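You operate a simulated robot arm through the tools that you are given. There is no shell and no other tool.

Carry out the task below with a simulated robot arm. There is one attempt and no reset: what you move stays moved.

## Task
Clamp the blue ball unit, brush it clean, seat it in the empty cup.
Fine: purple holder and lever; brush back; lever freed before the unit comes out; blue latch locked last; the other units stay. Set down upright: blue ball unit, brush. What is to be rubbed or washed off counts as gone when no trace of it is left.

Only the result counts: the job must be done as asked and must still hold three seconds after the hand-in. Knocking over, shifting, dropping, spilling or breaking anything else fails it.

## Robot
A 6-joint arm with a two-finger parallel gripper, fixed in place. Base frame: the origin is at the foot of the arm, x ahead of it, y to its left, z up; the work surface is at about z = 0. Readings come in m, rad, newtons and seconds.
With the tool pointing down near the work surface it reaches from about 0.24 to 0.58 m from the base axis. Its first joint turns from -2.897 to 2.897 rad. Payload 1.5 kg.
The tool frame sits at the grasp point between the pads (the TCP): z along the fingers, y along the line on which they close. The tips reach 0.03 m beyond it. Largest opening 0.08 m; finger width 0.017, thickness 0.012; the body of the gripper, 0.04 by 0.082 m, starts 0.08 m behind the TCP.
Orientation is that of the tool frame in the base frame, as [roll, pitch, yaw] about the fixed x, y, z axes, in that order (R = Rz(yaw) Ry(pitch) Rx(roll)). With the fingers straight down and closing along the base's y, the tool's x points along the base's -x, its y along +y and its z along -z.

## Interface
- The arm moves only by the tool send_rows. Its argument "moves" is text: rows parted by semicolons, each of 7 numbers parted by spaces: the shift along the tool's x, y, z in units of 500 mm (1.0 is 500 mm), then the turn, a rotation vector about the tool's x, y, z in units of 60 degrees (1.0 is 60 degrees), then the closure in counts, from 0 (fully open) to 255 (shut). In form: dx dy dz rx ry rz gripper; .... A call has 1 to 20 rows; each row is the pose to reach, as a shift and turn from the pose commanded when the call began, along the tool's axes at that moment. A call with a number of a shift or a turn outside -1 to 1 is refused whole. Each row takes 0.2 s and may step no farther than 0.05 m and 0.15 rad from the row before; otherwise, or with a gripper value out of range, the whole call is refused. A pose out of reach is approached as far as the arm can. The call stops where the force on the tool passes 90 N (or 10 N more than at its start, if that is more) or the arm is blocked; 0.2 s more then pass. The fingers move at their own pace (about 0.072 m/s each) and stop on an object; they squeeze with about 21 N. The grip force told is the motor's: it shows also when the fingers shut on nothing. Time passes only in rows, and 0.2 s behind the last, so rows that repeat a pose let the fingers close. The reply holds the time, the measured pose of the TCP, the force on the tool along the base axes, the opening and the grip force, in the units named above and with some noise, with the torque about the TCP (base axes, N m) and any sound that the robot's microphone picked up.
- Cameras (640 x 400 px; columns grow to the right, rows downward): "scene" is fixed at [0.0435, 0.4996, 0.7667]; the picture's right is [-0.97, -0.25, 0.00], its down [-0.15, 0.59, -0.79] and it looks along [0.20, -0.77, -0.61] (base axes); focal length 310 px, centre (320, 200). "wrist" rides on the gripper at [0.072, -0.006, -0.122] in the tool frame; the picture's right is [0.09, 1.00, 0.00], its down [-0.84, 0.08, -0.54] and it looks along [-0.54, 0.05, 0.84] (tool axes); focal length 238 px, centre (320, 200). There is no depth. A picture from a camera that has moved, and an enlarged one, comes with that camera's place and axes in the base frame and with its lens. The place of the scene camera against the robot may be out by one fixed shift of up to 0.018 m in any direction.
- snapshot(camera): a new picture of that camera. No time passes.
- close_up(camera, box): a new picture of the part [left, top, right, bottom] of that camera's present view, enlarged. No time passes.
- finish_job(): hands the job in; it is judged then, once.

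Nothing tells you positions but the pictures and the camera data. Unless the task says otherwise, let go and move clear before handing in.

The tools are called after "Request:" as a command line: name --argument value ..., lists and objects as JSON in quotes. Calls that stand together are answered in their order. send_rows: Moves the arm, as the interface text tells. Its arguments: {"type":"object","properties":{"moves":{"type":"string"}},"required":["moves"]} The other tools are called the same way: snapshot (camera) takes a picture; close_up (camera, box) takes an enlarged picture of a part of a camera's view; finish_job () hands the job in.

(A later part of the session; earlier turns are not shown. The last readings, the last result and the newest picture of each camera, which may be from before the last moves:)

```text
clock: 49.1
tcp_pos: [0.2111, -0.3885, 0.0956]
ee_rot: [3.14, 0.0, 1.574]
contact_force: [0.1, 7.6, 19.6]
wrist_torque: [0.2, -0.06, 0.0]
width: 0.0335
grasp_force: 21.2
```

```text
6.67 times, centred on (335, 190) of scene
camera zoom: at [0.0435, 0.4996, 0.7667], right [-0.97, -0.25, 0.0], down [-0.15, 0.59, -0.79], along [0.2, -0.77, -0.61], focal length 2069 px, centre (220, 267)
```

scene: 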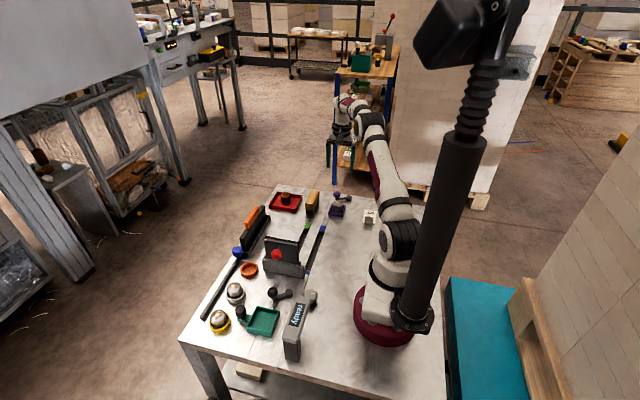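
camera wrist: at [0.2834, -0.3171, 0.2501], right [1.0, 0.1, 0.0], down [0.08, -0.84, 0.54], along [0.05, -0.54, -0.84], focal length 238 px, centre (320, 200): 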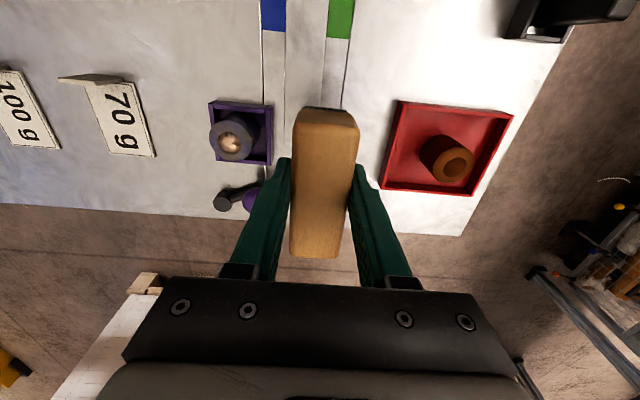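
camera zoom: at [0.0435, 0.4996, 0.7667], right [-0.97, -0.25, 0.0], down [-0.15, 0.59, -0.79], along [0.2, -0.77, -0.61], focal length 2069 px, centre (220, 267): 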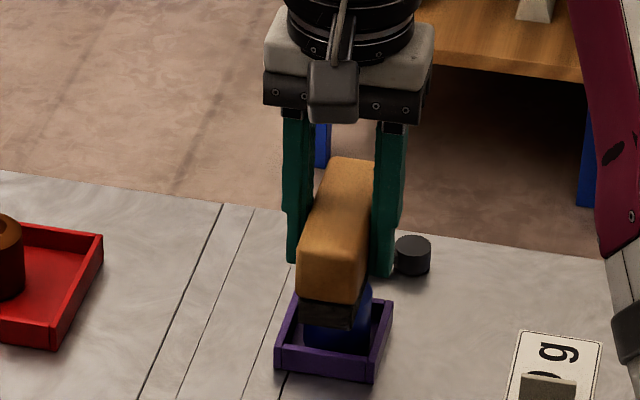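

The body beneath the grime is showing strong blue, so brushing works and this is the blue unit. I'll lift and inspect what remains.

Request:
send_rows --moves "0 0 -0.06 0 0 0 255; 0 0.08 -0.06 0 0 0 255; 0 0.16 -0.06 0 0 0 255"

Request:
close_up --camera "wrist" --box '[200, 90, 280, 170]'

Request:
close_up --camera "scene" --box '[333, 198, 355, 218]'

Request:
close_up --camera "scene" --box '[290, 160, 350, 210]'

```text
clock: 49.9
tcp_pos: [0.292, -0.3889, 0.1259]
ee_rot: [3.139, -0.001, 1.575]
contact_force: [-0.8, -0.5, -1.8]
wrist_torque: [0.02, -0.01, -0.02]
width: 0.0337
grasp_force: 21.0
```

```text
5.00 times, centred on (240, 130) of wrist
camera zoom: at [0.2828, -0.3161, 0.2484], right [1.0, 0.1, 0.0], down [0.08, -0.84, 0.54], along [0.05, -0.54, -0.84], focal length 1192 px, centre (720, 550)
```

zoom: 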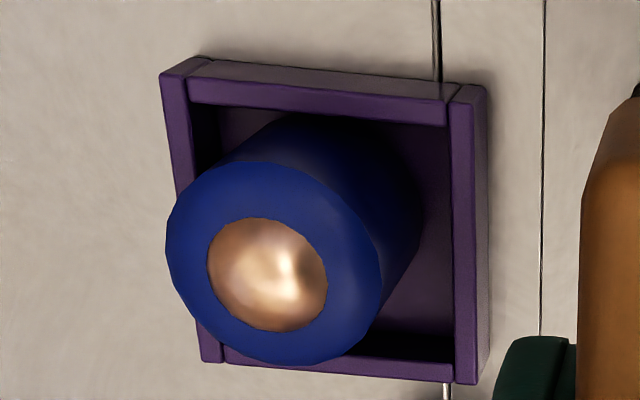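

```text
16.00 times, centred on (344, 208) of scene
camera zoom: at [0.0435, 0.4996, 0.7667], right [-0.97, -0.25, 0.0], down [-0.15, 0.59, -0.79], along [0.2, -0.77, -0.61], focal length 4965 px, centre (-64, 72)
```

zoom: 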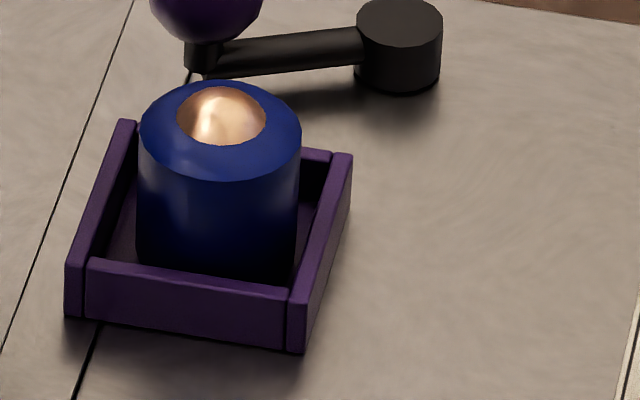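

```text
8.00 times, centred on (320, 185) of scene
camera zoom: at [0.0435, 0.4996, 0.7667], right [-0.97, -0.25, 0.0], down [-0.15, 0.59, -0.79], along [0.2, -0.77, -0.61], focal length 2482 px, centre (320, 320)
```

zoom: 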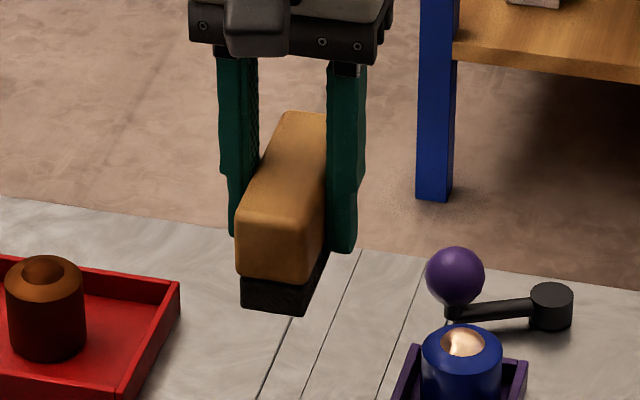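

The unit now looks clean, uniform blue. For margin I'll give it one more short set of strokes before putting the brush back.

Request:
send_rows --moves "0 -0.08 0 0 0 0 255; 0 -0.16 0 0 0 0 255; 0 -0.16 0.04 0 0 0 255; 0 -0.16 0.059 0 0 0 255; 0 -0.16 0.06 0 0 0 255"

```text
clock: 51.1
tcp_pos: [0.211, -0.3882, 0.0957]
ee_rot: [3.14, 0.001, 1.574]
contact_force: [-0.6, 0.6, -0.2]
wrist_torque: [0.01, 0.01, 0.0]
width: 0.0337
grasp_force: 20.9
```

Request:
send_rows --moves "0 0 0.003 0 0 0 255"

```text
clock: 51.5
tcp_pos: [0.2115, -0.3901, 0.0939]
ee_rot: [-3.142, 0.002, 1.575]
contact_force: [-4.3, 3.4, 20.5]
wrist_torque: [0.07, 0.13, -0.07]
width: 0.0338
grasp_force: 20.9
```

Firm contact at 20 N. I'll ease half a millimetre and stroke again.

Request:
send_rows --moves "0.02 0 -0.001 0 0 0 255; 0.04 0 -0.001 0 0 0 255; 0.06 0 -0.001 0 0 0 255; 0.04 0 -0.001 0 0 0 255; 0.02 0 -0.001 0 0 0 255; 0 0 -0.001 0 0 0 255; 0.02 0 -0.001 0 0 0 255; 0.04 0 -0.001 0 0 0 255; 0.06 0 -0.001 0 0 0 255; 0.04 0 -0.001 0 0 0 255; 0.02 0 -0.001 0 0 0 255; 0 0 -0.001 0 0 0 255; 0.02 0.01 -0.001 0 0 0 255; 0.04 0.01 -0.001 0 0 0 255; 0.06 -0.01 -0.001 0 0 0 255; 0.04 -0.01 -0.001 0 0 0 255; 0.02 0 -0.001 0 0 0 255; 0 0 -0.001 0 0 0 255"

Request:
send_rows --moves "0 0 -0.06 0 0 0 255; 0 0.08 -0.06 0 0 0 255; 0 0.16 -0.06 0 0 0 255; 0 0.198 -0.06 0 0 0 255"

Request:
snapshot --camera "wrist"

Request:
close_up --camera "wrist" --box '[160, 90, 260, 170]'

Request:
close_up --camera "scene" --box '[285, 160, 355, 220]'

```text
clock: 55.3
tcp_pos: [0.2124, -0.3892, 0.094]
ee_rot: [3.14, 0.0, 1.574]
contact_force: [0.0, 4.2, 9.9]
wrist_torque: [0.13, 0.01, -0.01]
width: 0.0339
grasp_force: 20.9
```

```text
clock: 56.3
tcp_pos: [0.3115, -0.3891, 0.126]
ee_rot: [3.14, 0.001, 1.575]
contact_force: [0.5, 0.1, -0.7]
wrist_torque: [0.02, 0.0, -0.01]
width: 0.0337
grasp_force: 21.2
```

```text
taken
camera wrist: at [0.3023, -0.3169, 0.2483], right [1.0, 0.1, 0.0], down [0.08, -0.84, 0.54], along [0.05, -0.54, -0.84], focal length 238 px, centre (320, 200)
```

wrist: 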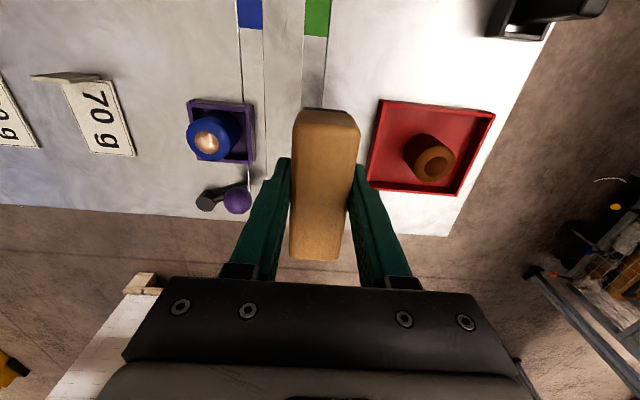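

```text
5.00 times, centred on (210, 130) of wrist
camera zoom: at [0.3023, -0.3169, 0.2483], right [1.0, 0.1, 0.0], down [0.08, -0.84, 0.54], along [0.05, -0.54, -0.84], focal length 1192 px, centre (870, 550)
```

zoom: 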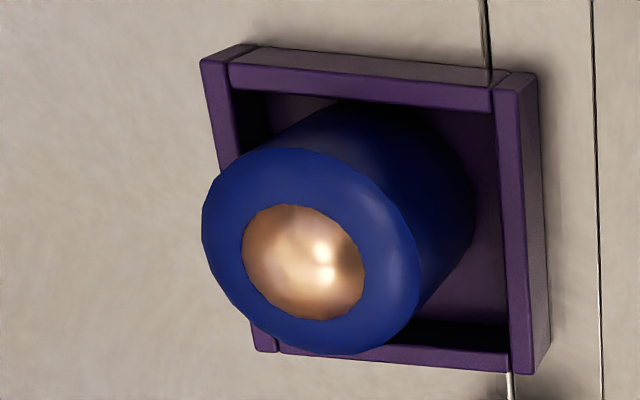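

```text
6.67 times, centred on (320, 190) of scene
camera zoom: at [0.0435, 0.4996, 0.7667], right [-0.97, -0.25, 0.0], down [-0.15, 0.59, -0.79], along [0.2, -0.77, -0.61], focal length 2069 px, centre (320, 267)
```

zoom: 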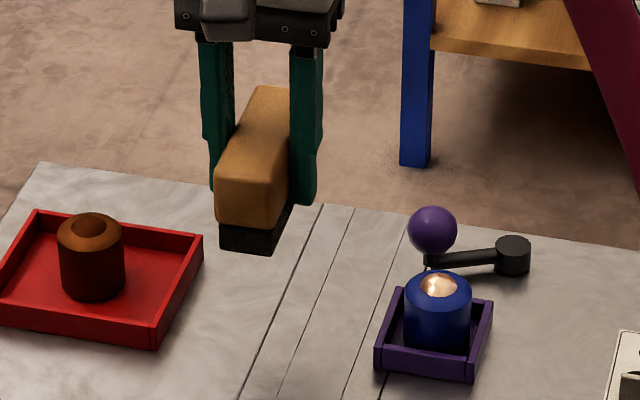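

The unit is spotless. Now I'll put the brush back at its original spot (centre about (0.3095, -0.397)).

Request:
send_rows --moves "-0.012 -0.003 0.02 0 0 0 255; -0.012 -0.003 0.08 0 0 0 255; -0.012 -0.003 0.12 0 0 0 255; -0.012 -0.003 0.146 0 0 0 255"

Request:
close_up --camera "scene" --box '[285, 170, 355, 225]'

```text
clock: 57.3
tcp_pos: [0.3091, -0.3954, 0.0509]
ee_rot: [3.139, 0.001, 1.575]
contact_force: [-1.6, -0.2, -0.6]
wrist_torque: [0.0, 0.01, 0.0]
width: 0.0338
grasp_force: 20.9
```

```text
7.27 times, centred on (320, 198) of scene
camera zoom: at [0.0435, 0.4996, 0.7667], right [-0.97, -0.25, 0.0], down [-0.15, 0.59, -0.79], along [0.2, -0.77, -0.61], focal length 2257 px, centre (320, 218)
```

zoom: 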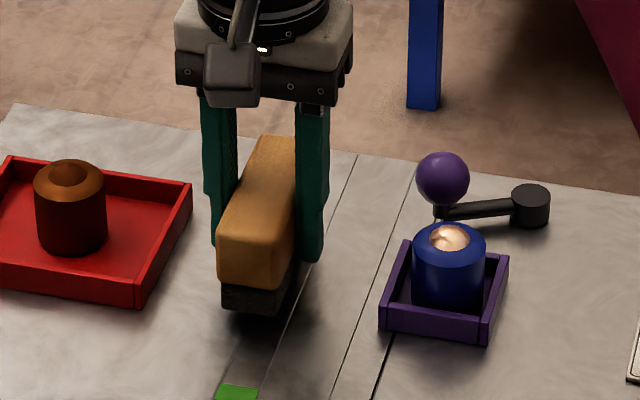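

Brush hovers just above the table. I'll lower in small steps until it touches.

Request:
send_rows --moves "0 0 0.003 0 0 0 255; 0 0 0.006 0 0 0 255"

Request:
send_rows --moves "0 0 0.003 0 0 0 255"

```text
clock: 57.9
tcp_pos: [0.31, -0.3947, 0.0477]
ee_rot: [3.14, 0.001, 1.575]
contact_force: [0.0, -0.3, -0.9]
wrist_torque: [0.01, 0.03, 0.0]
width: 0.0338
grasp_force: 21.1
```

```text
clock: 58.3
tcp_pos: [0.3093, -0.3946, 0.0471]
ee_rot: [3.14, 0.001, 1.575]
contact_force: [0.2, 0.3, -1.0]
wrist_torque: [0.03, 0.01, 0.03]
width: 0.0335
grasp_force: 21.2
```

Request:
send_rows --moves "0 0 0.003 0 0 0 255"

Request:
close_up --camera "scene" --box '[295, 180, 335, 220]'

```text
clock: 58.7
tcp_pos: [0.3079, -0.3946, 0.0465]
ee_rot: [3.14, 0.0, 1.575]
contact_force: [-0.2, 0.0, -1.2]
wrist_torque: [0.0, -0.01, -0.03]
width: 0.0336
grasp_force: 20.5
```

```text
10.00 times, centred on (315, 200) of scene
camera zoom: at [0.0435, 0.4996, 0.7667], right [-0.97, -0.25, 0.0], down [-0.15, 0.59, -0.79], along [0.2, -0.77, -0.61], focal length 3103 px, centre (370, 200)
```

zoom: 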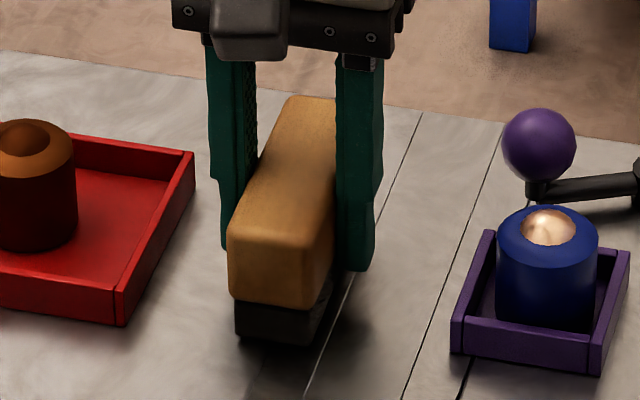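

No contact yet; continuing down.

Request:
send_rows --moves "0 0 0.003 0 0 0 255"

Request:
send_rows --moves "0 0 0.002 0 0 0 255"

```text
clock: 59.1
tcp_pos: [0.3098, -0.3949, 0.0441]
ee_rot: [3.139, -0.001, 1.574]
contact_force: [0.3, 0.3, -1.3]
wrist_torque: [0.0, -0.02, 0.0]
width: 0.0335
grasp_force: 21.0
```

```text
clock: 59.5
tcp_pos: [0.3086, -0.3948, 0.0438]
ee_rot: [3.139, 0.001, 1.575]
contact_force: [-0.2, 1.4, 4.3]
wrist_torque: [0.27, 0.01, -0.02]
width: 0.0337
grasp_force: 20.8
```

Light contact with the table (4 N). I'll release gently and rise.

Request:
send_rows --moves "0 0 0 0 0 0 120; 0 0 0 0 0 0 90; 0 0 0 0 0 0 80; 0 0 0 0 0 0 80; 0 0 -0.05 0 0 0 80; 0 0 -0.12 0 0 0 80; 0 0 -0.2 0 0 0 80"

Request:
close_up --camera "scene" --box '[285, 170, 355, 225]'

Request:
snapshot --camera "wrist"

```text
clock: 61.1
tcp_pos: [0.3102, -0.394, 0.1432]
ee_rot: [3.141, 0.0, 1.574]
contact_force: [0.1, -1.1, 0.5]
wrist_torque: [0.01, -0.02, -0.01]
width: 0.0552
grasp_force: 0.0
```

```text
7.27 times, centred on (320, 198) of scene
camera zoom: at [0.0435, 0.4996, 0.7667], right [-0.97, -0.25, 0.0], down [-0.15, 0.59, -0.79], along [0.2, -0.77, -0.61], focal length 2257 px, centre (320, 218)
```

zoom: 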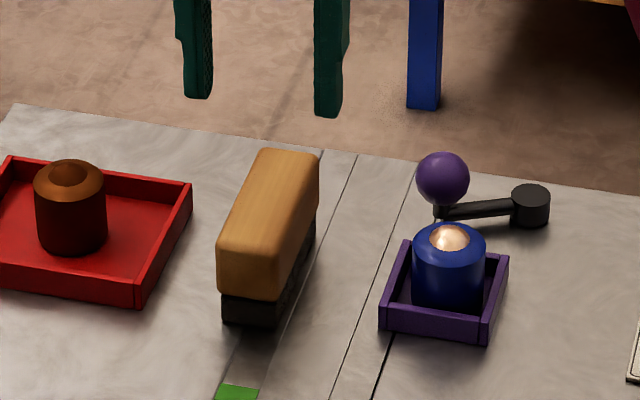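

```text
taken
camera wrist: at [0.3011, -0.3229, 0.2665], right [1.0, 0.1, 0.0], down [0.08, -0.84, 0.54], along [0.05, -0.54, -0.84], focal length 238 px, centre (320, 200)
```

wrist: 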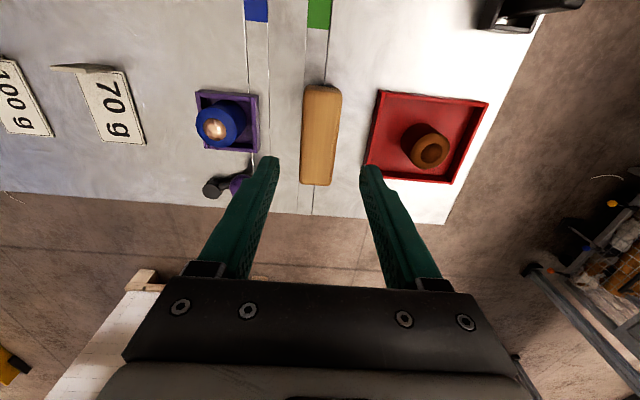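

The brush is back in place, upright. Next I free the lever: move over the knob at about (0.2305, -0.465) and descend around it.

Request:
send_rows --moves "-0.048 -0.053 0.01 0 0 0 80; -0.096 -0.106 0.02 0 0 0 80; -0.143 -0.1594 0.03 0 0 0 80"

Request:
close_up --camera "wrist" --box '[240, 80, 400, 220]'

Request:
close_up --camera "scene" --box '[310, 160, 380, 220]'

```text
clock: 61.9
tcp_pos: [0.2286, -0.4659, 0.1285]
ee_rot: [3.139, 0.0, 1.577]
contact_force: [-1.0, -0.5, 0.2]
wrist_torque: [-0.05, -0.01, -0.01]
width: 0.0549
grasp_force: 0.0
```

```text
2.86 times, centred on (320, 150) of wrist
camera zoom: at [0.2206, -0.3943, 0.2514], right [1.0, 0.1, 0.0], down [0.08, -0.84, 0.54], along [0.05, -0.54, -0.84], focal length 681 px, centre (320, 343)
```

zoom: 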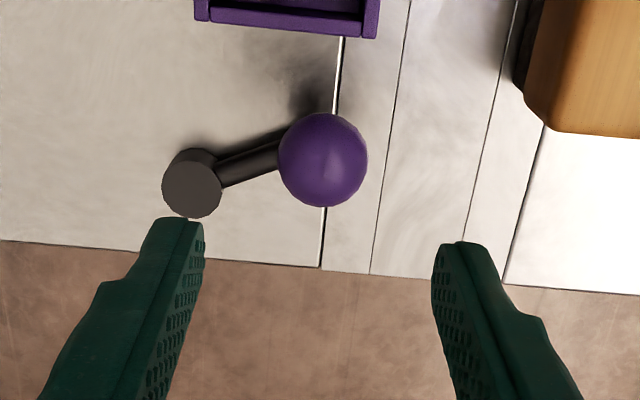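

```text
6.67 times, centred on (345, 190) of scene
camera zoom: at [0.0435, 0.4996, 0.7667], right [-0.97, -0.25, 0.0], down [-0.15, 0.59, -0.79], along [0.2, -0.77, -0.61], focal length 2069 px, centre (153, 267)
```

zoom: 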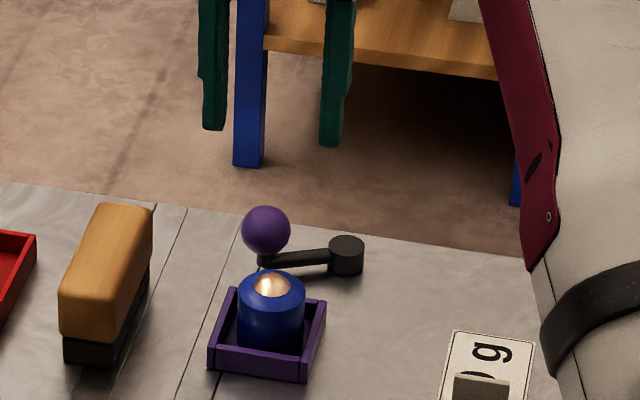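

Knob at about (0.2295, -0.463). Descending around it and gripping.

Request:
send_rows --moves "0.004 0.003 0.05 0 0 0 80; 0.004 0.003 0.1 0 0 0 80; 0.004 0.003 0.149 0 0 0 80; 0.004 0.003 0.149 0 0 0 255; 0.004 0.003 0.149 0 0 0 255; 0.004 0.003 0.149 0 0 0 255; 0.004 0.003 0.149 0 0 0 255"

Request:
close_up --camera "scene" --box '[310, 160, 380, 220]'

```text
clock: 63.5
tcp_pos: [0.2308, -0.4644, 0.0537]
ee_rot: [3.14, 0.0, 1.575]
contact_force: [-13.2, -7.4, -7.7]
wrist_torque: [-0.26, 0.25, 0.09]
width: 0.0292
grasp_force: 38.6
```

```text
6.67 times, centred on (345, 190) of scene
camera zoom: at [0.0435, 0.4996, 0.7667], right [-0.97, -0.25, 0.0], down [-0.15, 0.59, -0.79], along [0.2, -0.77, -0.61], focal length 2069 px, centre (153, 267)
```

zoom: 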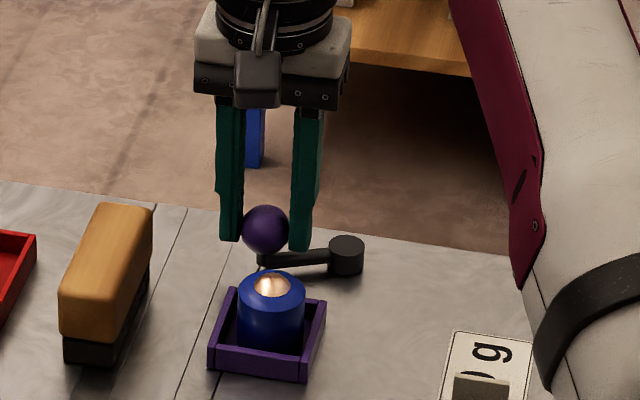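

Gripped with little side load. Now I'll swing the lever back along its arc.

Request:
send_rows --moves "-0.0116 0.0016 0 0 0 0 255; -0.0238 0.0038 0 0 0 0 255; -0.0362 0.0046 0 0 0 0 255; -0.0486 0.0038 0 0 0 0 255"

Request:
close_up --camera "scene" --box '[310, 160, 380, 220]'

```text
clock: 64.5
tcp_pos: [0.2338, -0.4895, 0.0537]
ee_rot: [3.138, -0.003, 1.574]
contact_force: [16.5, 8.4, -9.4]
wrist_torque: [0.24, -0.22, -0.36]
width: 0.0295
grasp_force: 38.7
```

```text
6.67 times, centred on (345, 190) of scene
camera zoom: at [0.0435, 0.4996, 0.7667], right [-0.97, -0.25, 0.0], down [-0.15, 0.59, -0.79], along [0.2, -0.77, -0.61], focal length 2069 px, centre (153, 267)
```

zoom: 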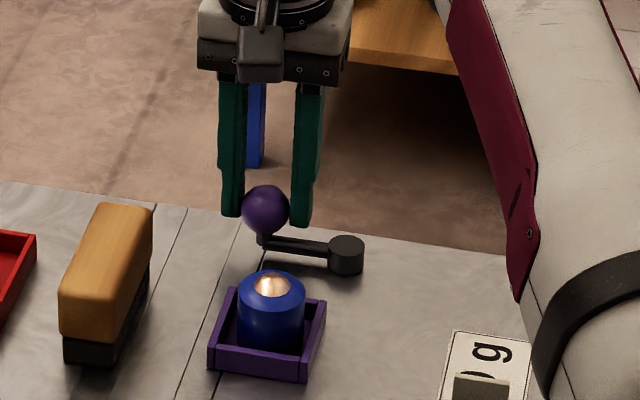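

Moving well. I'll finish the swing to its original angle (about -23°).

Request:
send_rows --moves "-0.0122 0.0008 0 0 0 0 255; -0.0224 -0.0024 0 0 0 0 255; -0.0284 -0.0042 0 0 0 0 255"

Request:
close_up --camera "scene" --box '[310, 160, 380, 220]'

```text
clock: 65.3
tcp_pos: [0.2337, -0.5018, 0.0538]
ee_rot: [3.135, 0.0, 1.576]
contact_force: [50.0, -5.1, -27.1]
wrist_torque: [-0.74, -0.67, -0.6]
width: 0.0292
grasp_force: 38.9
```

```text
6.67 times, centred on (345, 190) of scene
camera zoom: at [0.0435, 0.4996, 0.7667], right [-0.97, -0.25, 0.0], down [-0.15, 0.59, -0.79], along [0.2, -0.77, -0.61], focal length 2069 px, centre (153, 267)
```

zoom: 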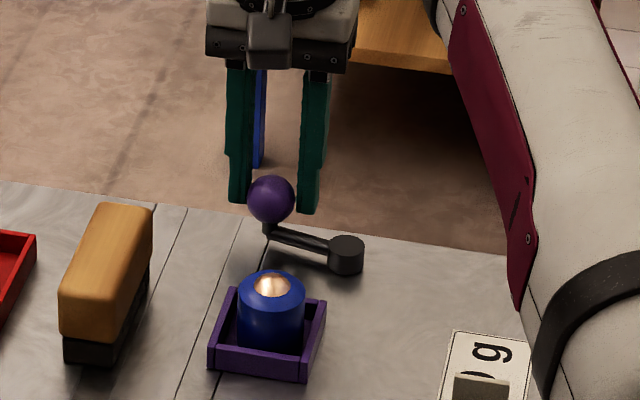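

It's about two-thirds back, with some side load. I'll relieve the x load and continue a bit further in -y.

Request:
send_rows --moves "-0.005 0.004 0 0 0 0 255; -0.01 0.004 0 0 0 0 255"

Request:
close_up --camera "scene" --box '[310, 160, 380, 220]'

Request:
close_up --camera "wrist" --box '[240, 80, 400, 220]'

```text
clock: 65.9
tcp_pos: [0.2329, -0.5086, 0.0534]
ee_rot: [3.139, -0.001, 1.571]
contact_force: [21.8, 1.3, -5.6]
wrist_torque: [0.41, -0.48, -0.51]
width: 0.0294
grasp_force: 38.9
```

```text
6.67 times, centred on (345, 190) of scene
camera zoom: at [0.0435, 0.4996, 0.7667], right [-0.97, -0.25, 0.0], down [-0.15, 0.59, -0.79], along [0.2, -0.77, -0.61], focal length 2069 px, centre (153, 267)
```

zoom: 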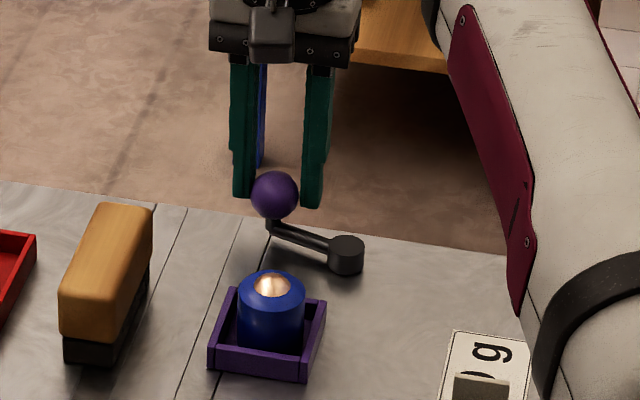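

```text
2.86 times, centred on (320, 150) of wrist
camera zoom: at [0.2238, -0.4366, 0.1764], right [1.0, 0.09, 0.0], down [0.08, -0.84, 0.54], along [0.05, -0.54, -0.84], focal length 681 px, centre (320, 343)
```

zoom: 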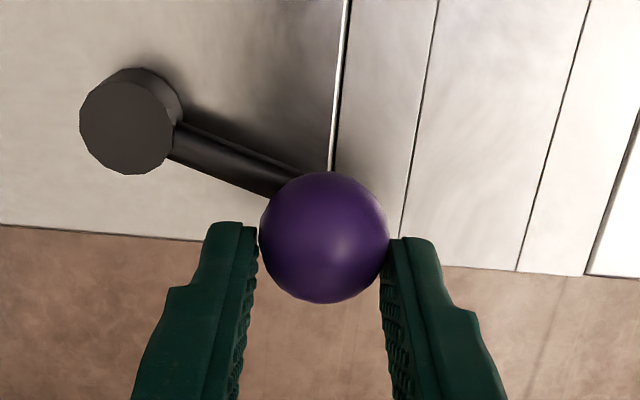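

The knob is at y≈-0.499 versus about -0.505 originally; the fingers slide over it rather than bring it the last few millimetres. I'll release, and push it home from the +y side with closed fingers.

Request:
send_rows --moves "0 0 0 0 0 0 100; 0 0 0 0 0 0 100; 0 0 -0.06 0 0 0 100; 0 0 -0.12 0 0 0 180; 0.03 -0.004 -0.12 0 0 0 255; 0.077 -0.005 -0.12 0 0 0 255"

Request:
close_up --camera "wrist" --box '[240, 80, 400, 220]'

Request:
close_up --camera "scene" --box '[320, 170, 380, 225]'

```text
clock: 67.3
tcp_pos: [0.2312, -0.4691, 0.114]
ee_rot: [3.14, 0.001, 1.575]
contact_force: [-0.5, 0.3, 0.5]
wrist_torque: [-0.02, -0.01, -0.01]
width: 0.0001
grasp_force: 21.1
```

```text
2.86 times, centred on (320, 150) of wrist
camera zoom: at [0.2214, -0.3971, 0.2363], right [1.0, 0.1, 0.0], down [0.08, -0.84, 0.54], along [0.05, -0.54, -0.84], focal length 681 px, centre (320, 343)
```

zoom: 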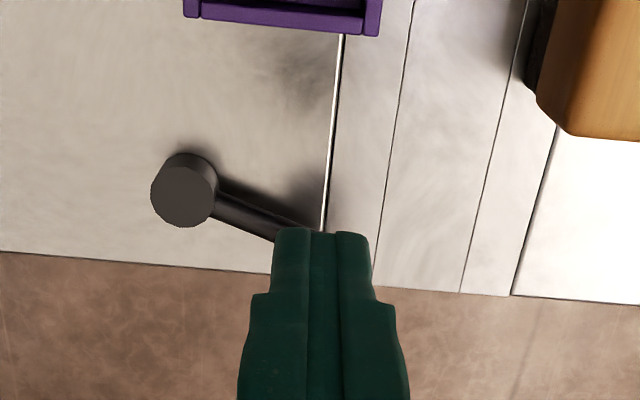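

```text
7.27 times, centred on (350, 198) of scene
camera zoom: at [0.0435, 0.4996, 0.7667], right [-0.97, -0.25, 0.0], down [-0.15, 0.59, -0.79], along [0.2, -0.77, -0.61], focal length 2257 px, centre (102, 218)
```

zoom: 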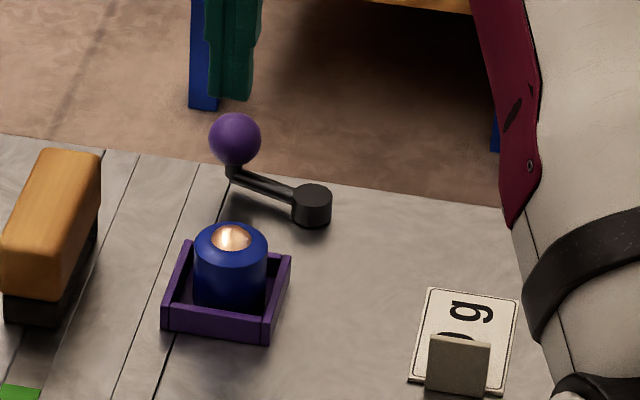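

The lever is a few degrees short of its starting angle. I'll lower the closed fingers behind the knob and nudge it toward -y.

Request:
send_rows --moves "0 0 0.06 0 0 0 255; 0 0 0.12 0 0 0 255; -0.008 0 0.12 0 0 0 255; -0.014 0 0.12 0 0 0 255; -0.02 0 0.12 0 0 0 255; -0.026 0 0.12 0 0 0 255"

Request:
close_up --camera "scene" --box '[320, 170, 380, 225]'

```text
clock: 68.7
tcp_pos: [0.229, -0.4836, 0.0536]
ee_rot: [3.14, 0.0, 1.572]
contact_force: [1.1, 1.0, -0.2]
wrist_torque: [0.02, 0.01, 0.02]
width: 0.0
grasp_force: 21.8
```

```text
7.27 times, centred on (350, 198) of scene
camera zoom: at [0.0435, 0.4996, 0.7667], right [-0.97, -0.25, 0.0], down [-0.15, 0.59, -0.79], along [0.2, -0.77, -0.61], focal length 2257 px, centre (102, 218)
```

zoom: 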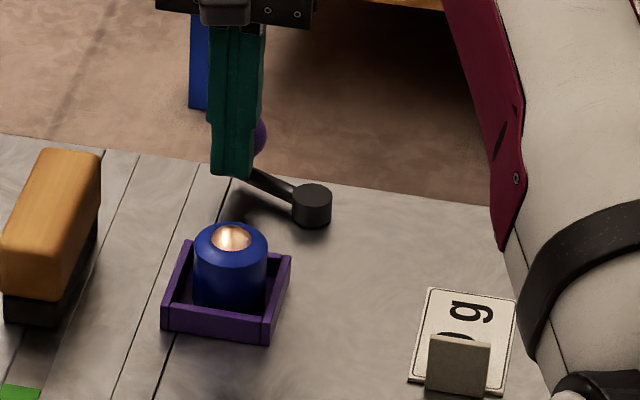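

It moves freely. A few millimetres more to find whether there's a stop at the free end.

Request:
send_rows --moves "-0.005 0 0 0 0 0 255; -0.01 0 0 0 0 0 255"

Request:
close_up --camera "scene" --box '[320, 170, 380, 225]'

```text
clock: 69.3
tcp_pos: [0.2311, -0.485, 0.0521]
ee_rot: [-3.141, -0.014, 1.569]
contact_force: [-12.5, 63.6, 22.6]
wrist_torque: [1.07, 0.16, -0.1]
width: 0.0001
grasp_force: 21.3
```

```text
7.27 times, centred on (350, 198) of scene
camera zoom: at [0.0435, 0.4996, 0.7667], right [-0.97, -0.25, 0.0], down [-0.15, 0.59, -0.79], along [0.2, -0.77, -0.61], focal length 2257 px, centre (102, 218)
```

zoom: 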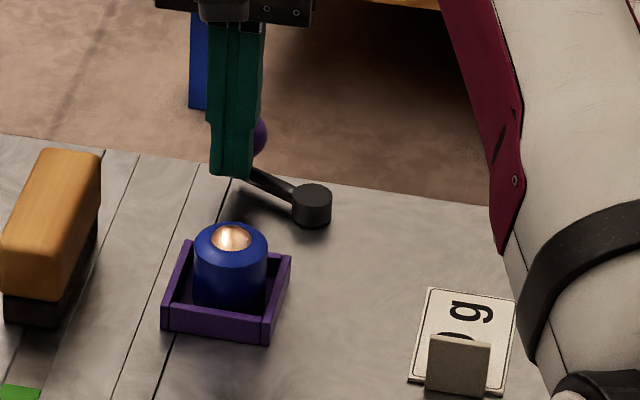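

That's the stop at the free end, so the lever is fully freed. I'll back off, rise, open, and go over the unit.

Request:
send_rows --moves "0.02 0 0 0 0 0 255; 0.02 0 -0.06 0 0 0 255; 0.02 0 -0.14 0 0 0 200; 0.06 -0.01 -0.17 0 0 0 100; 0.11 -0.02 -0.17 0 0 0 50; 0.177 -0.037 -0.17 0 0 0 50"

Request:
snapshot --camera "wrist"

Request:
close_up --camera "wrist" --box '[240, 80, 400, 220]'

Request:
close_up --camera "scene" --box '[320, 170, 380, 225]'

```text
clock: 70.7
tcp_pos: [0.2119, -0.3987, 0.1393]
ee_rot: [3.139, 0.0, 1.574]
contact_force: [-0.5, 0.3, 0.8]
wrist_torque: [0.01, 0.01, 0.02]
width: 0.0646
grasp_force: 0.2
```

```text
taken
camera wrist: at [0.2037, -0.3273, 0.2624], right [1.0, 0.1, 0.0], down [0.08, -0.84, 0.54], along [0.05, -0.54, -0.84], focal length 238 px, centre (320, 200)
```

wrist: 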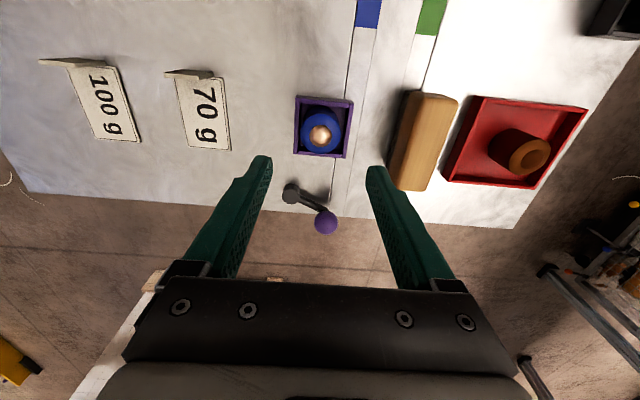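

```text
2.86 times, centred on (320, 150) of wrist
camera zoom: at [0.2037, -0.3273, 0.2624], right [1.0, 0.1, 0.0], down [0.08, -0.84, 0.54], along [0.05, -0.54, -0.84], focal length 681 px, centre (320, 343)
```

zoom: 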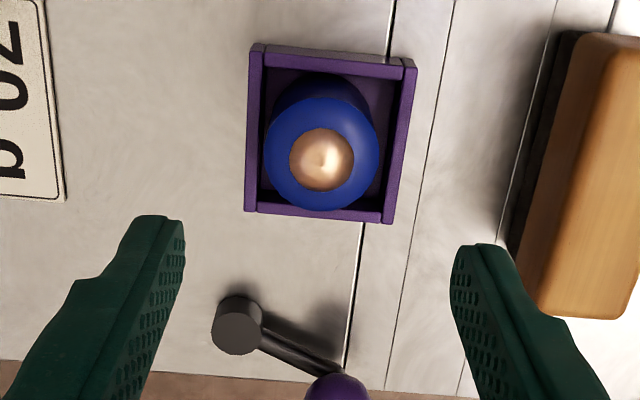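

```text
7.27 times, centred on (350, 198) of scene
camera zoom: at [0.0435, 0.4996, 0.7667], right [-0.97, -0.25, 0.0], down [-0.15, 0.59, -0.79], along [0.2, -0.77, -0.61], focal length 2257 px, centre (102, 218)
```

zoom: 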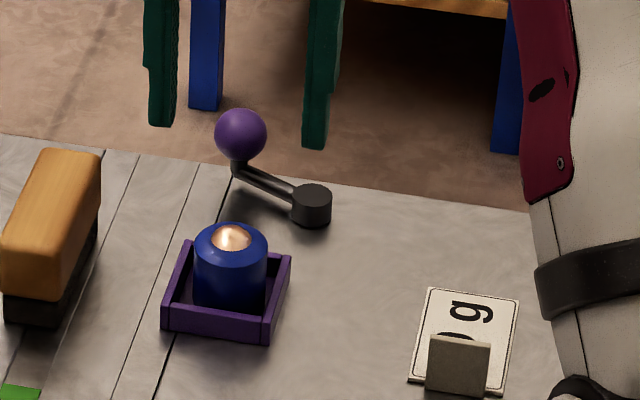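

The lever is back at its free position and the unit stands at about (0.211, -0.396). I'll grip it near its top so the fingers will clear the cup's rim later.

Request:
send_rows --moves "0.005 -0.001 0.05 0 0 0 50; 0.005 -0.001 0.11 0 0 0 50; 0.005 -0.001 0.163 0 0 0 50; 0.005 -0.001 0.163 0 0 0 255; 0.005 -0.001 0.163 0 0 0 255; 0.005 -0.001 0.163 0 0 0 255; 0.005 -0.001 0.163 0 0 0 255; 0.005 -0.001 0.163 0 0 0 255"

Request:
close_up --camera "scene" --box '[310, 160, 380, 220]'

```text
clock: 72.5
tcp_pos: [0.2119, -0.397, 0.057]
ee_rot: [3.14, -0.002, 1.573]
contact_force: [-0.1, 0.5, 0.9]
wrist_torque: [0.01, 0.0, 0.0]
width: 0.0369
grasp_force: 20.8
```

```text
6.67 times, centred on (345, 190) of scene
camera zoom: at [0.0435, 0.4996, 0.7667], right [-0.97, -0.25, 0.0], down [-0.15, 0.59, -0.79], along [0.2, -0.77, -0.61], focal length 2069 px, centre (153, 267)
```

zoom: 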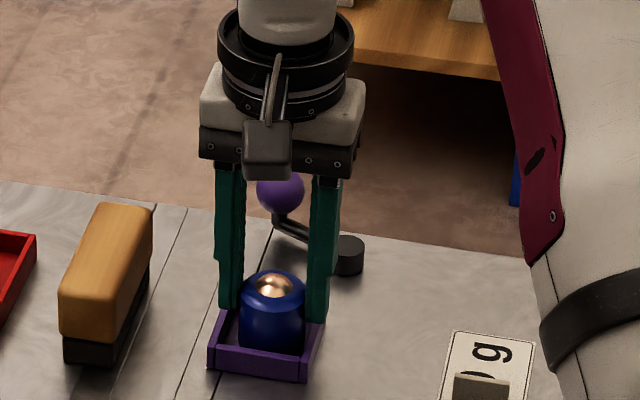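

Unit gripped (37 mm). I'll lift carefully and watch the force in case it's still held.

Request:
send_rows --moves "0 0 -0.01 0 0 0 255; 0 0 -0.02 0 0 0 255"

Request:
close_up --camera "scene" --box '[310, 160, 380, 220]'

```text
clock: 73.1
tcp_pos: [0.2118, -0.3951, 0.067]
ee_rot: [3.14, 0.001, 1.573]
contact_force: [0.5, -0.2, -2.8]
wrist_torque: [-0.01, 0.01, 0.0]
width: 0.037
grasp_force: 20.6
```

```text
6.67 times, centred on (345, 190) of scene
camera zoom: at [0.0435, 0.4996, 0.7667], right [-0.97, -0.25, 0.0], down [-0.15, 0.59, -0.79], along [0.2, -0.77, -0.61], focal length 2069 px, centre (153, 267)
```

zoom: 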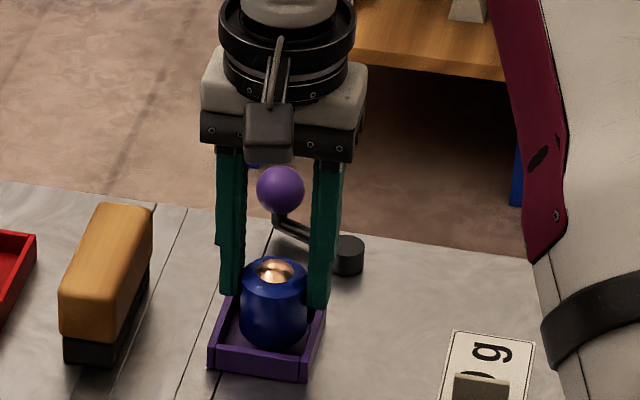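

The unit comes out freely, so the lever was properly released. I'll raise it high and carry it over the gate to above the orange cup.

Request:
send_rows --moves "0 0 -0.0915 0 0 0 255; 0 0 -0.183 0 0 0 255; 0 0 -0.2745 0 0 0 255; 0 0 -0.366 0 0 0 255; 0.0771 0.0443 -0.366 0 0 0 255; 0.1542 0.0885 -0.366 0 0 0 255; 0.2313 0.1328 -0.366 0 0 0 255; 0.3084 0.1771 -0.366 0 0 0 255; 0.3856 0.2213 -0.366 0 0 0 255; 0.4627 0.2656 -0.366 0 0 0 255; 0.5398 0.3099 -0.366 0 0 0 255; 0.6169 0.3541 -0.366 0 0 0 255; 0.694 0.3984 -0.366 0 0 0 255"

Request:
snapshot --camera "wrist"

Request:
close_up --camera "wrist" --box '[240, 60, 400, 200]'

Request:
close_up --camera "scene" --box '[200, 190, 320, 300]'

```text
clock: 75.9
tcp_pos: [0.4093, -0.0481, 0.2497]
ee_rot: [3.139, 0.001, 1.574]
contact_force: [-0.2, -0.5, -1.1]
wrist_torque: [-0.02, -0.01, -0.03]
width: 0.0372
grasp_force: 21.0
```

```text
taken
camera wrist: at [0.4002, 0.0237, 0.3724], right [1.0, 0.1, 0.0], down [0.08, -0.84, 0.54], along [0.05, -0.54, -0.84], focal length 238 px, centre (320, 200)
```

wrist: 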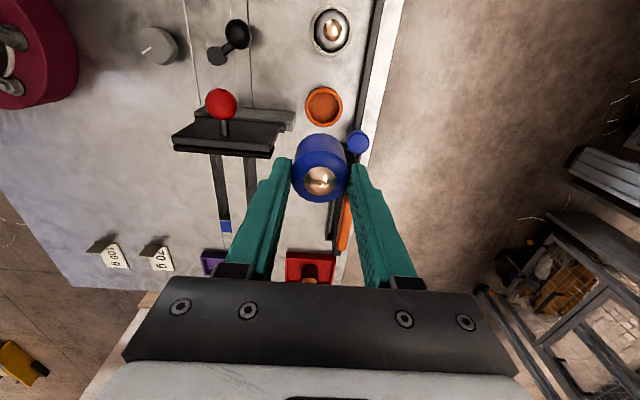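

```text
2.86 times, centred on (320, 130) of wrist
camera zoom: at [0.4002, 0.0237, 0.3724], right [1.0, 0.1, 0.0], down [0.08, -0.84, 0.54], along [0.05, -0.54, -0.84], focal length 681 px, centre (320, 400)
```

zoom: 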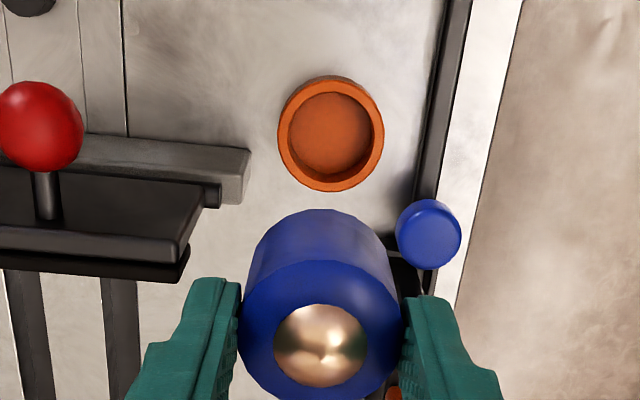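

```text
3.64 times, centred on (260, 245) of scene
camera zoom: at [0.0435, 0.4996, 0.7667], right [-0.97, -0.25, 0.0], down [-0.15, 0.59, -0.79], along [0.2, -0.77, -0.61], focal length 1128 px, centre (538, 36)
```

zoom: 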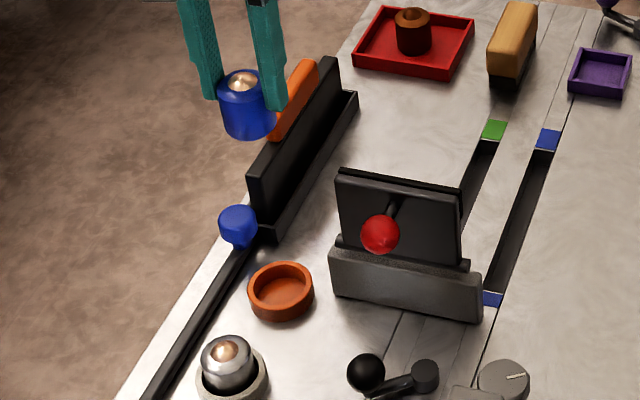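

The cup centre comes out at about (0.412, -0.0487); inner diameter is roughly 41 mm versus 37 mm for the unit, so alignment must be tight. I'll lower closer and re-measure.

Request:
send_rows --moves "0 0.006 0.09 0 0 0 255; 0 0.006 0.18 0 0 0 255; 0 0.006 0.27 0 0 0 255"

Request:
snapshot --camera "wrist"

Request:
close_up --camera "wrist" --box '[260, 100, 380, 205]'

Request:
close_up --camera "scene" --box '[215, 220, 285, 285]'

```text
clock: 76.7
tcp_pos: [0.4129, -0.0492, 0.1143]
ee_rot: [3.141, -0.001, 1.573]
contact_force: [0.4, 0.4, -1.7]
wrist_torque: [-0.02, 0.02, -0.02]
width: 0.0372
grasp_force: 21.0
```

```text
taken
camera wrist: at [0.4031, 0.0237, 0.2376], right [1.0, 0.1, 0.0], down [0.08, -0.84, 0.54], along [0.05, -0.54, -0.84], focal length 238 px, centre (320, 200)
```

wrist: 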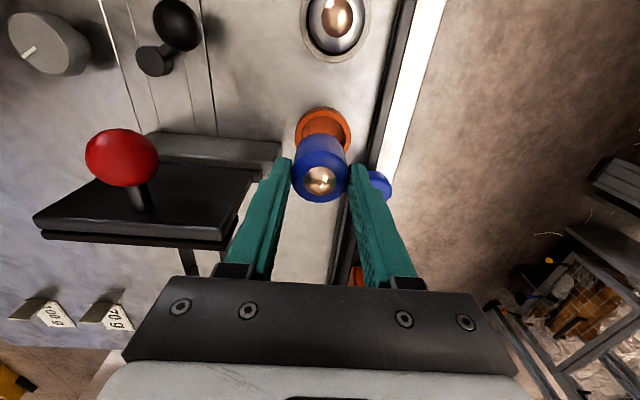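

```text
3.81 times, centred on (320, 152) of wrist
camera zoom: at [0.4031, 0.0237, 0.2376], right [1.0, 0.1, 0.0], down [0.08, -0.84, 0.54], along [0.05, -0.54, -0.84], focal length 908 px, centre (320, 381)
```

zoom: 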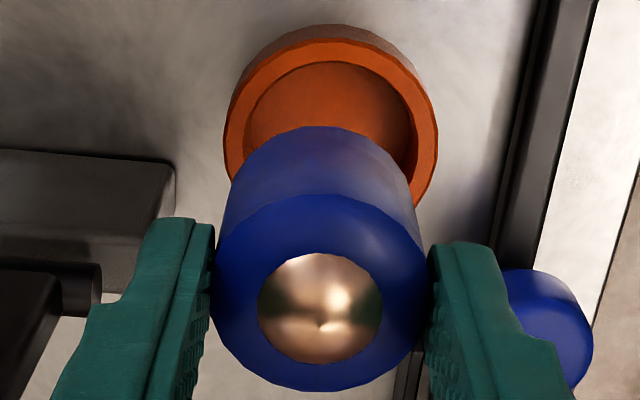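

```text
6.15 times, centred on (250, 252) of scene
camera zoom: at [0.0435, 0.4996, 0.7667], right [-0.97, -0.25, 0.0], down [-0.15, 0.59, -0.79], along [0.2, -0.77, -0.61], focal length 1910 px, centre (751, -123)
```

zoom: 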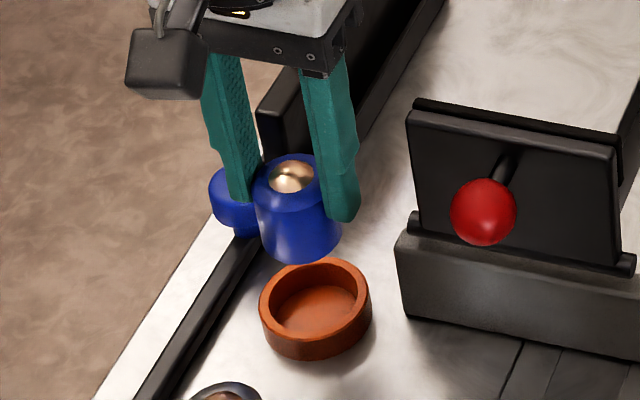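

The cup is about 2.3 mm further in +x than the unit. I'll correct and lower to just above the rim.

Request:
send_rows --moves "0 0.0046 0 0 0 0 255; 0 0.0046 0.04 0 0 0 255; 0 0.0046 0.066 0 0 0 255"

Request:
close_up --camera "wrist" --box '[260, 100, 380, 205]'

Request:
close_up --camera "scene" --box '[220, 240, 280, 290]'

```text
clock: 77.5
tcp_pos: [0.4156, -0.0486, 0.0819]
ee_rot: [3.14, 0.0, 1.574]
contact_force: [-0.6, -0.2, -0.9]
wrist_torque: [0.0, 0.04, 0.05]
width: 0.0373
grasp_force: 21.2
```

```text
3.81 times, centred on (320, 152) of wrist
camera zoom: at [0.4059, 0.0231, 0.2043], right [1.0, 0.1, 0.0], down [0.08, -0.84, 0.54], along [0.05, -0.54, -0.84], focal length 908 px, centre (320, 381)
```

zoom: 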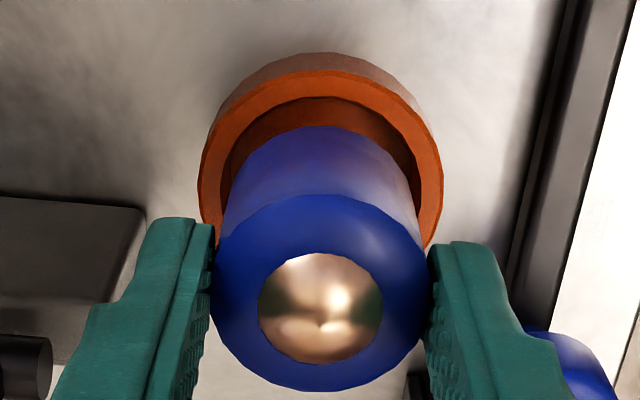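

```text
8.00 times, centred on (250, 265) of scene
camera zoom: at [0.0435, 0.4996, 0.7667], right [-0.97, -0.25, 0.0], down [-0.15, 0.59, -0.79], along [0.2, -0.77, -0.61], focal length 2482 px, centre (880, -320)
```

zoom: 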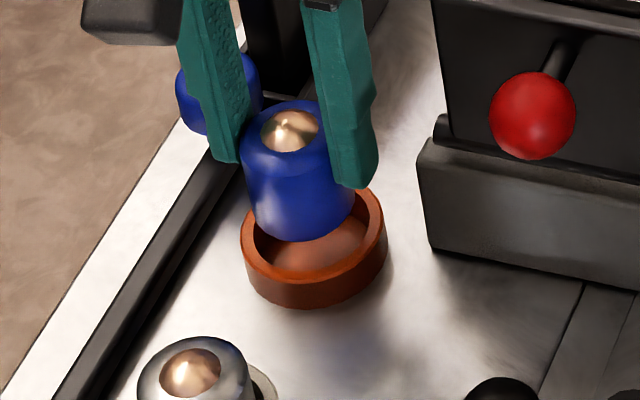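

Unit and cup are now aligned to within about half a millimetre. I'll lower past the rim in small steps, watching forces.

Request:
send_rows --moves "0 0 0.01 0 0 0 255; 0 0 0.02 0 0 0 255; 0 0 0.026 0 0 0 255"

Request:
close_up --camera "wrist" --box '[260, 100, 380, 205]'

Request:
close_up --camera "scene" --box '[220, 240, 280, 290]'

```text
clock: 78.3
tcp_pos: [0.4146, -0.0497, 0.0699]
ee_rot: [3.141, 0.0, 1.572]
contact_force: [0.3, -1.0, -1.9]
wrist_torque: [-0.02, 0.0, 0.02]
width: 0.0373
grasp_force: 21.1
```

```text
3.81 times, centred on (320, 152) of wrist
camera zoom: at [0.4056, 0.023, 0.1918], right [1.0, 0.1, 0.0], down [0.08, -0.84, 0.54], along [0.05, -0.54, -0.84], focal length 908 px, centre (320, 381)
```

zoom: 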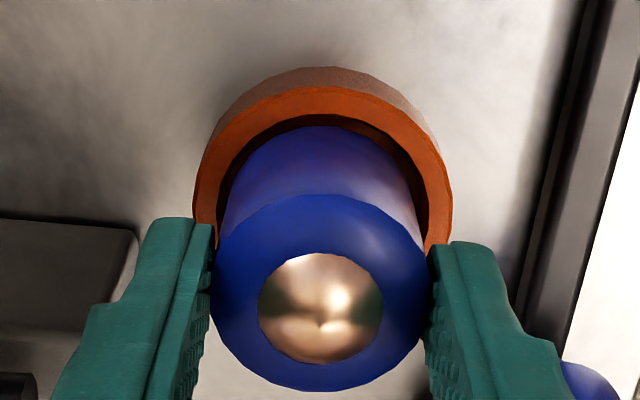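

```text
8.00 times, centred on (250, 265) of scene
camera zoom: at [0.0435, 0.4996, 0.7667], right [-0.97, -0.25, 0.0], down [-0.15, 0.59, -0.79], along [0.2, -0.77, -0.61], focal length 2482 px, centre (880, -320)
```

zoom: 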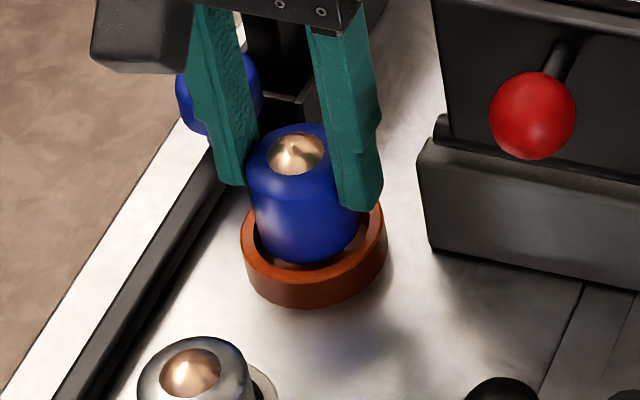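

The unit is entering the cup with a visible gap all round and no contact force. Continuing down gently.

Request:
send_rows --moves "0 0 0.005 0 0 0 255; 0 0 0.01 0 0 0 255; 0 0 0.015 0 0 0 255"

Request:
send_rows --moves "0 0 0.003 0 0 0 255; 0 0 0.006 0 0 0 255"

```text
clock: 79.1
tcp_pos: [0.414, -0.0496, 0.0619]
ee_rot: [3.141, 0.0, 1.574]
contact_force: [0.5, -0.2, -0.5]
wrist_torque: [-0.03, -0.01, 0.01]
width: 0.0369
grasp_force: 20.9
```

```text
clock: 79.7
tcp_pos: [0.414, -0.0491, 0.0581]
ee_rot: [3.141, 0.0, 1.575]
contact_force: [-0.1, 0.4, -1.7]
wrist_torque: [0.03, -0.02, -0.01]
width: 0.0369
grasp_force: 20.9
```

Request:
send_rows --moves "0 0 0.002 0 0 0 255"

Request:
send_rows --moves "0 0 0.002 0 0 0 255"

```text
clock: 80.1
tcp_pos: [0.4129, -0.0483, 0.0564]
ee_rot: [3.139, 0.0, 1.574]
contact_force: [-0.7, 0.7, -1.8]
wrist_torque: [-0.03, 0.03, 0.01]
width: 0.0369
grasp_force: 21.4
```

```text
clock: 80.5
tcp_pos: [0.4154, -0.049, 0.0561]
ee_rot: [3.14, 0.0, 1.574]
contact_force: [-0.5, 0.6, -1.5]
wrist_torque: [0.0, 0.01, -0.02]
width: 0.0369
grasp_force: 21.2
```

The unit is in the cup but hasn't touched the floor yet. I'll continue at about 1 mm per step.

Request:
send_rows --moves "0 0 0.002 0 0 0 255"

Request:
close_up --camera "scene" --box '[220, 240, 280, 290]'

Request:
close_up --camera "wrist" --box '[260, 100, 380, 205]'

```text
clock: 80.9
tcp_pos: [0.4155, -0.0491, 0.0554]
ee_rot: [3.139, 0.001, 1.573]
contact_force: [-0.5, 0.2, -2.2]
wrist_torque: [-0.01, -0.04, -0.03]
width: 0.0372
grasp_force: 21.0
```

```text
8.00 times, centred on (250, 265) of scene
camera zoom: at [0.0435, 0.4996, 0.7667], right [-0.97, -0.25, 0.0], down [-0.15, 0.59, -0.79], along [0.2, -0.77, -0.61], focal length 2482 px, centre (880, -320)
```

zoom: 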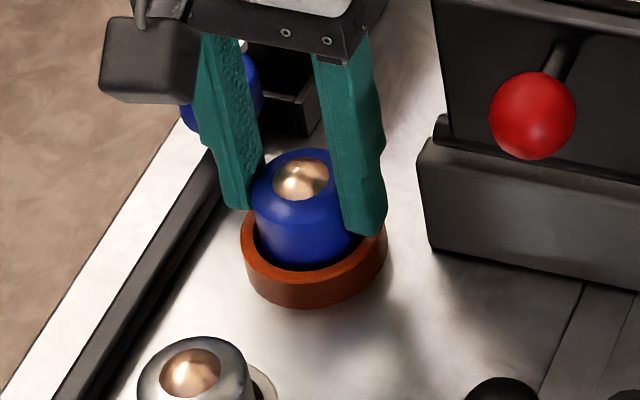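

```text
3.81 times, centred on (320, 152) of wrist
camera zoom: at [0.4057, 0.0228, 0.1778], right [1.0, 0.1, 0.0], down [0.08, -0.84, 0.54], along [0.05, -0.54, -0.84], focal length 908 px, centre (320, 381)
```

zoom: 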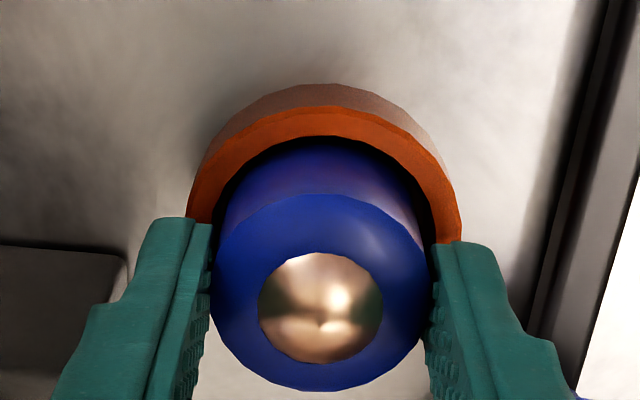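

It's well inside the cup. A few more small steps to reach the floor.

Request:
send_rows --moves "0 0 0.002 0 0 0 255"

Request:
send_rows --moves "0 0 0.002 0 0 0 255"

```text
clock: 81.3
tcp_pos: [0.4141, -0.0492, 0.0544]
ee_rot: [3.14, 0.0, 1.575]
contact_force: [-0.2, -0.9, -1.0]
wrist_torque: [-0.02, -0.03, 0.0]
width: 0.037
grasp_force: 21.0
```

```text
clock: 81.7
tcp_pos: [0.4133, -0.0483, 0.0533]
ee_rot: [3.14, 0.0, 1.574]
contact_force: [0.2, -0.7, -2.8]
wrist_torque: [0.0, 0.0, -0.03]
width: 0.0372
grasp_force: 21.8
```

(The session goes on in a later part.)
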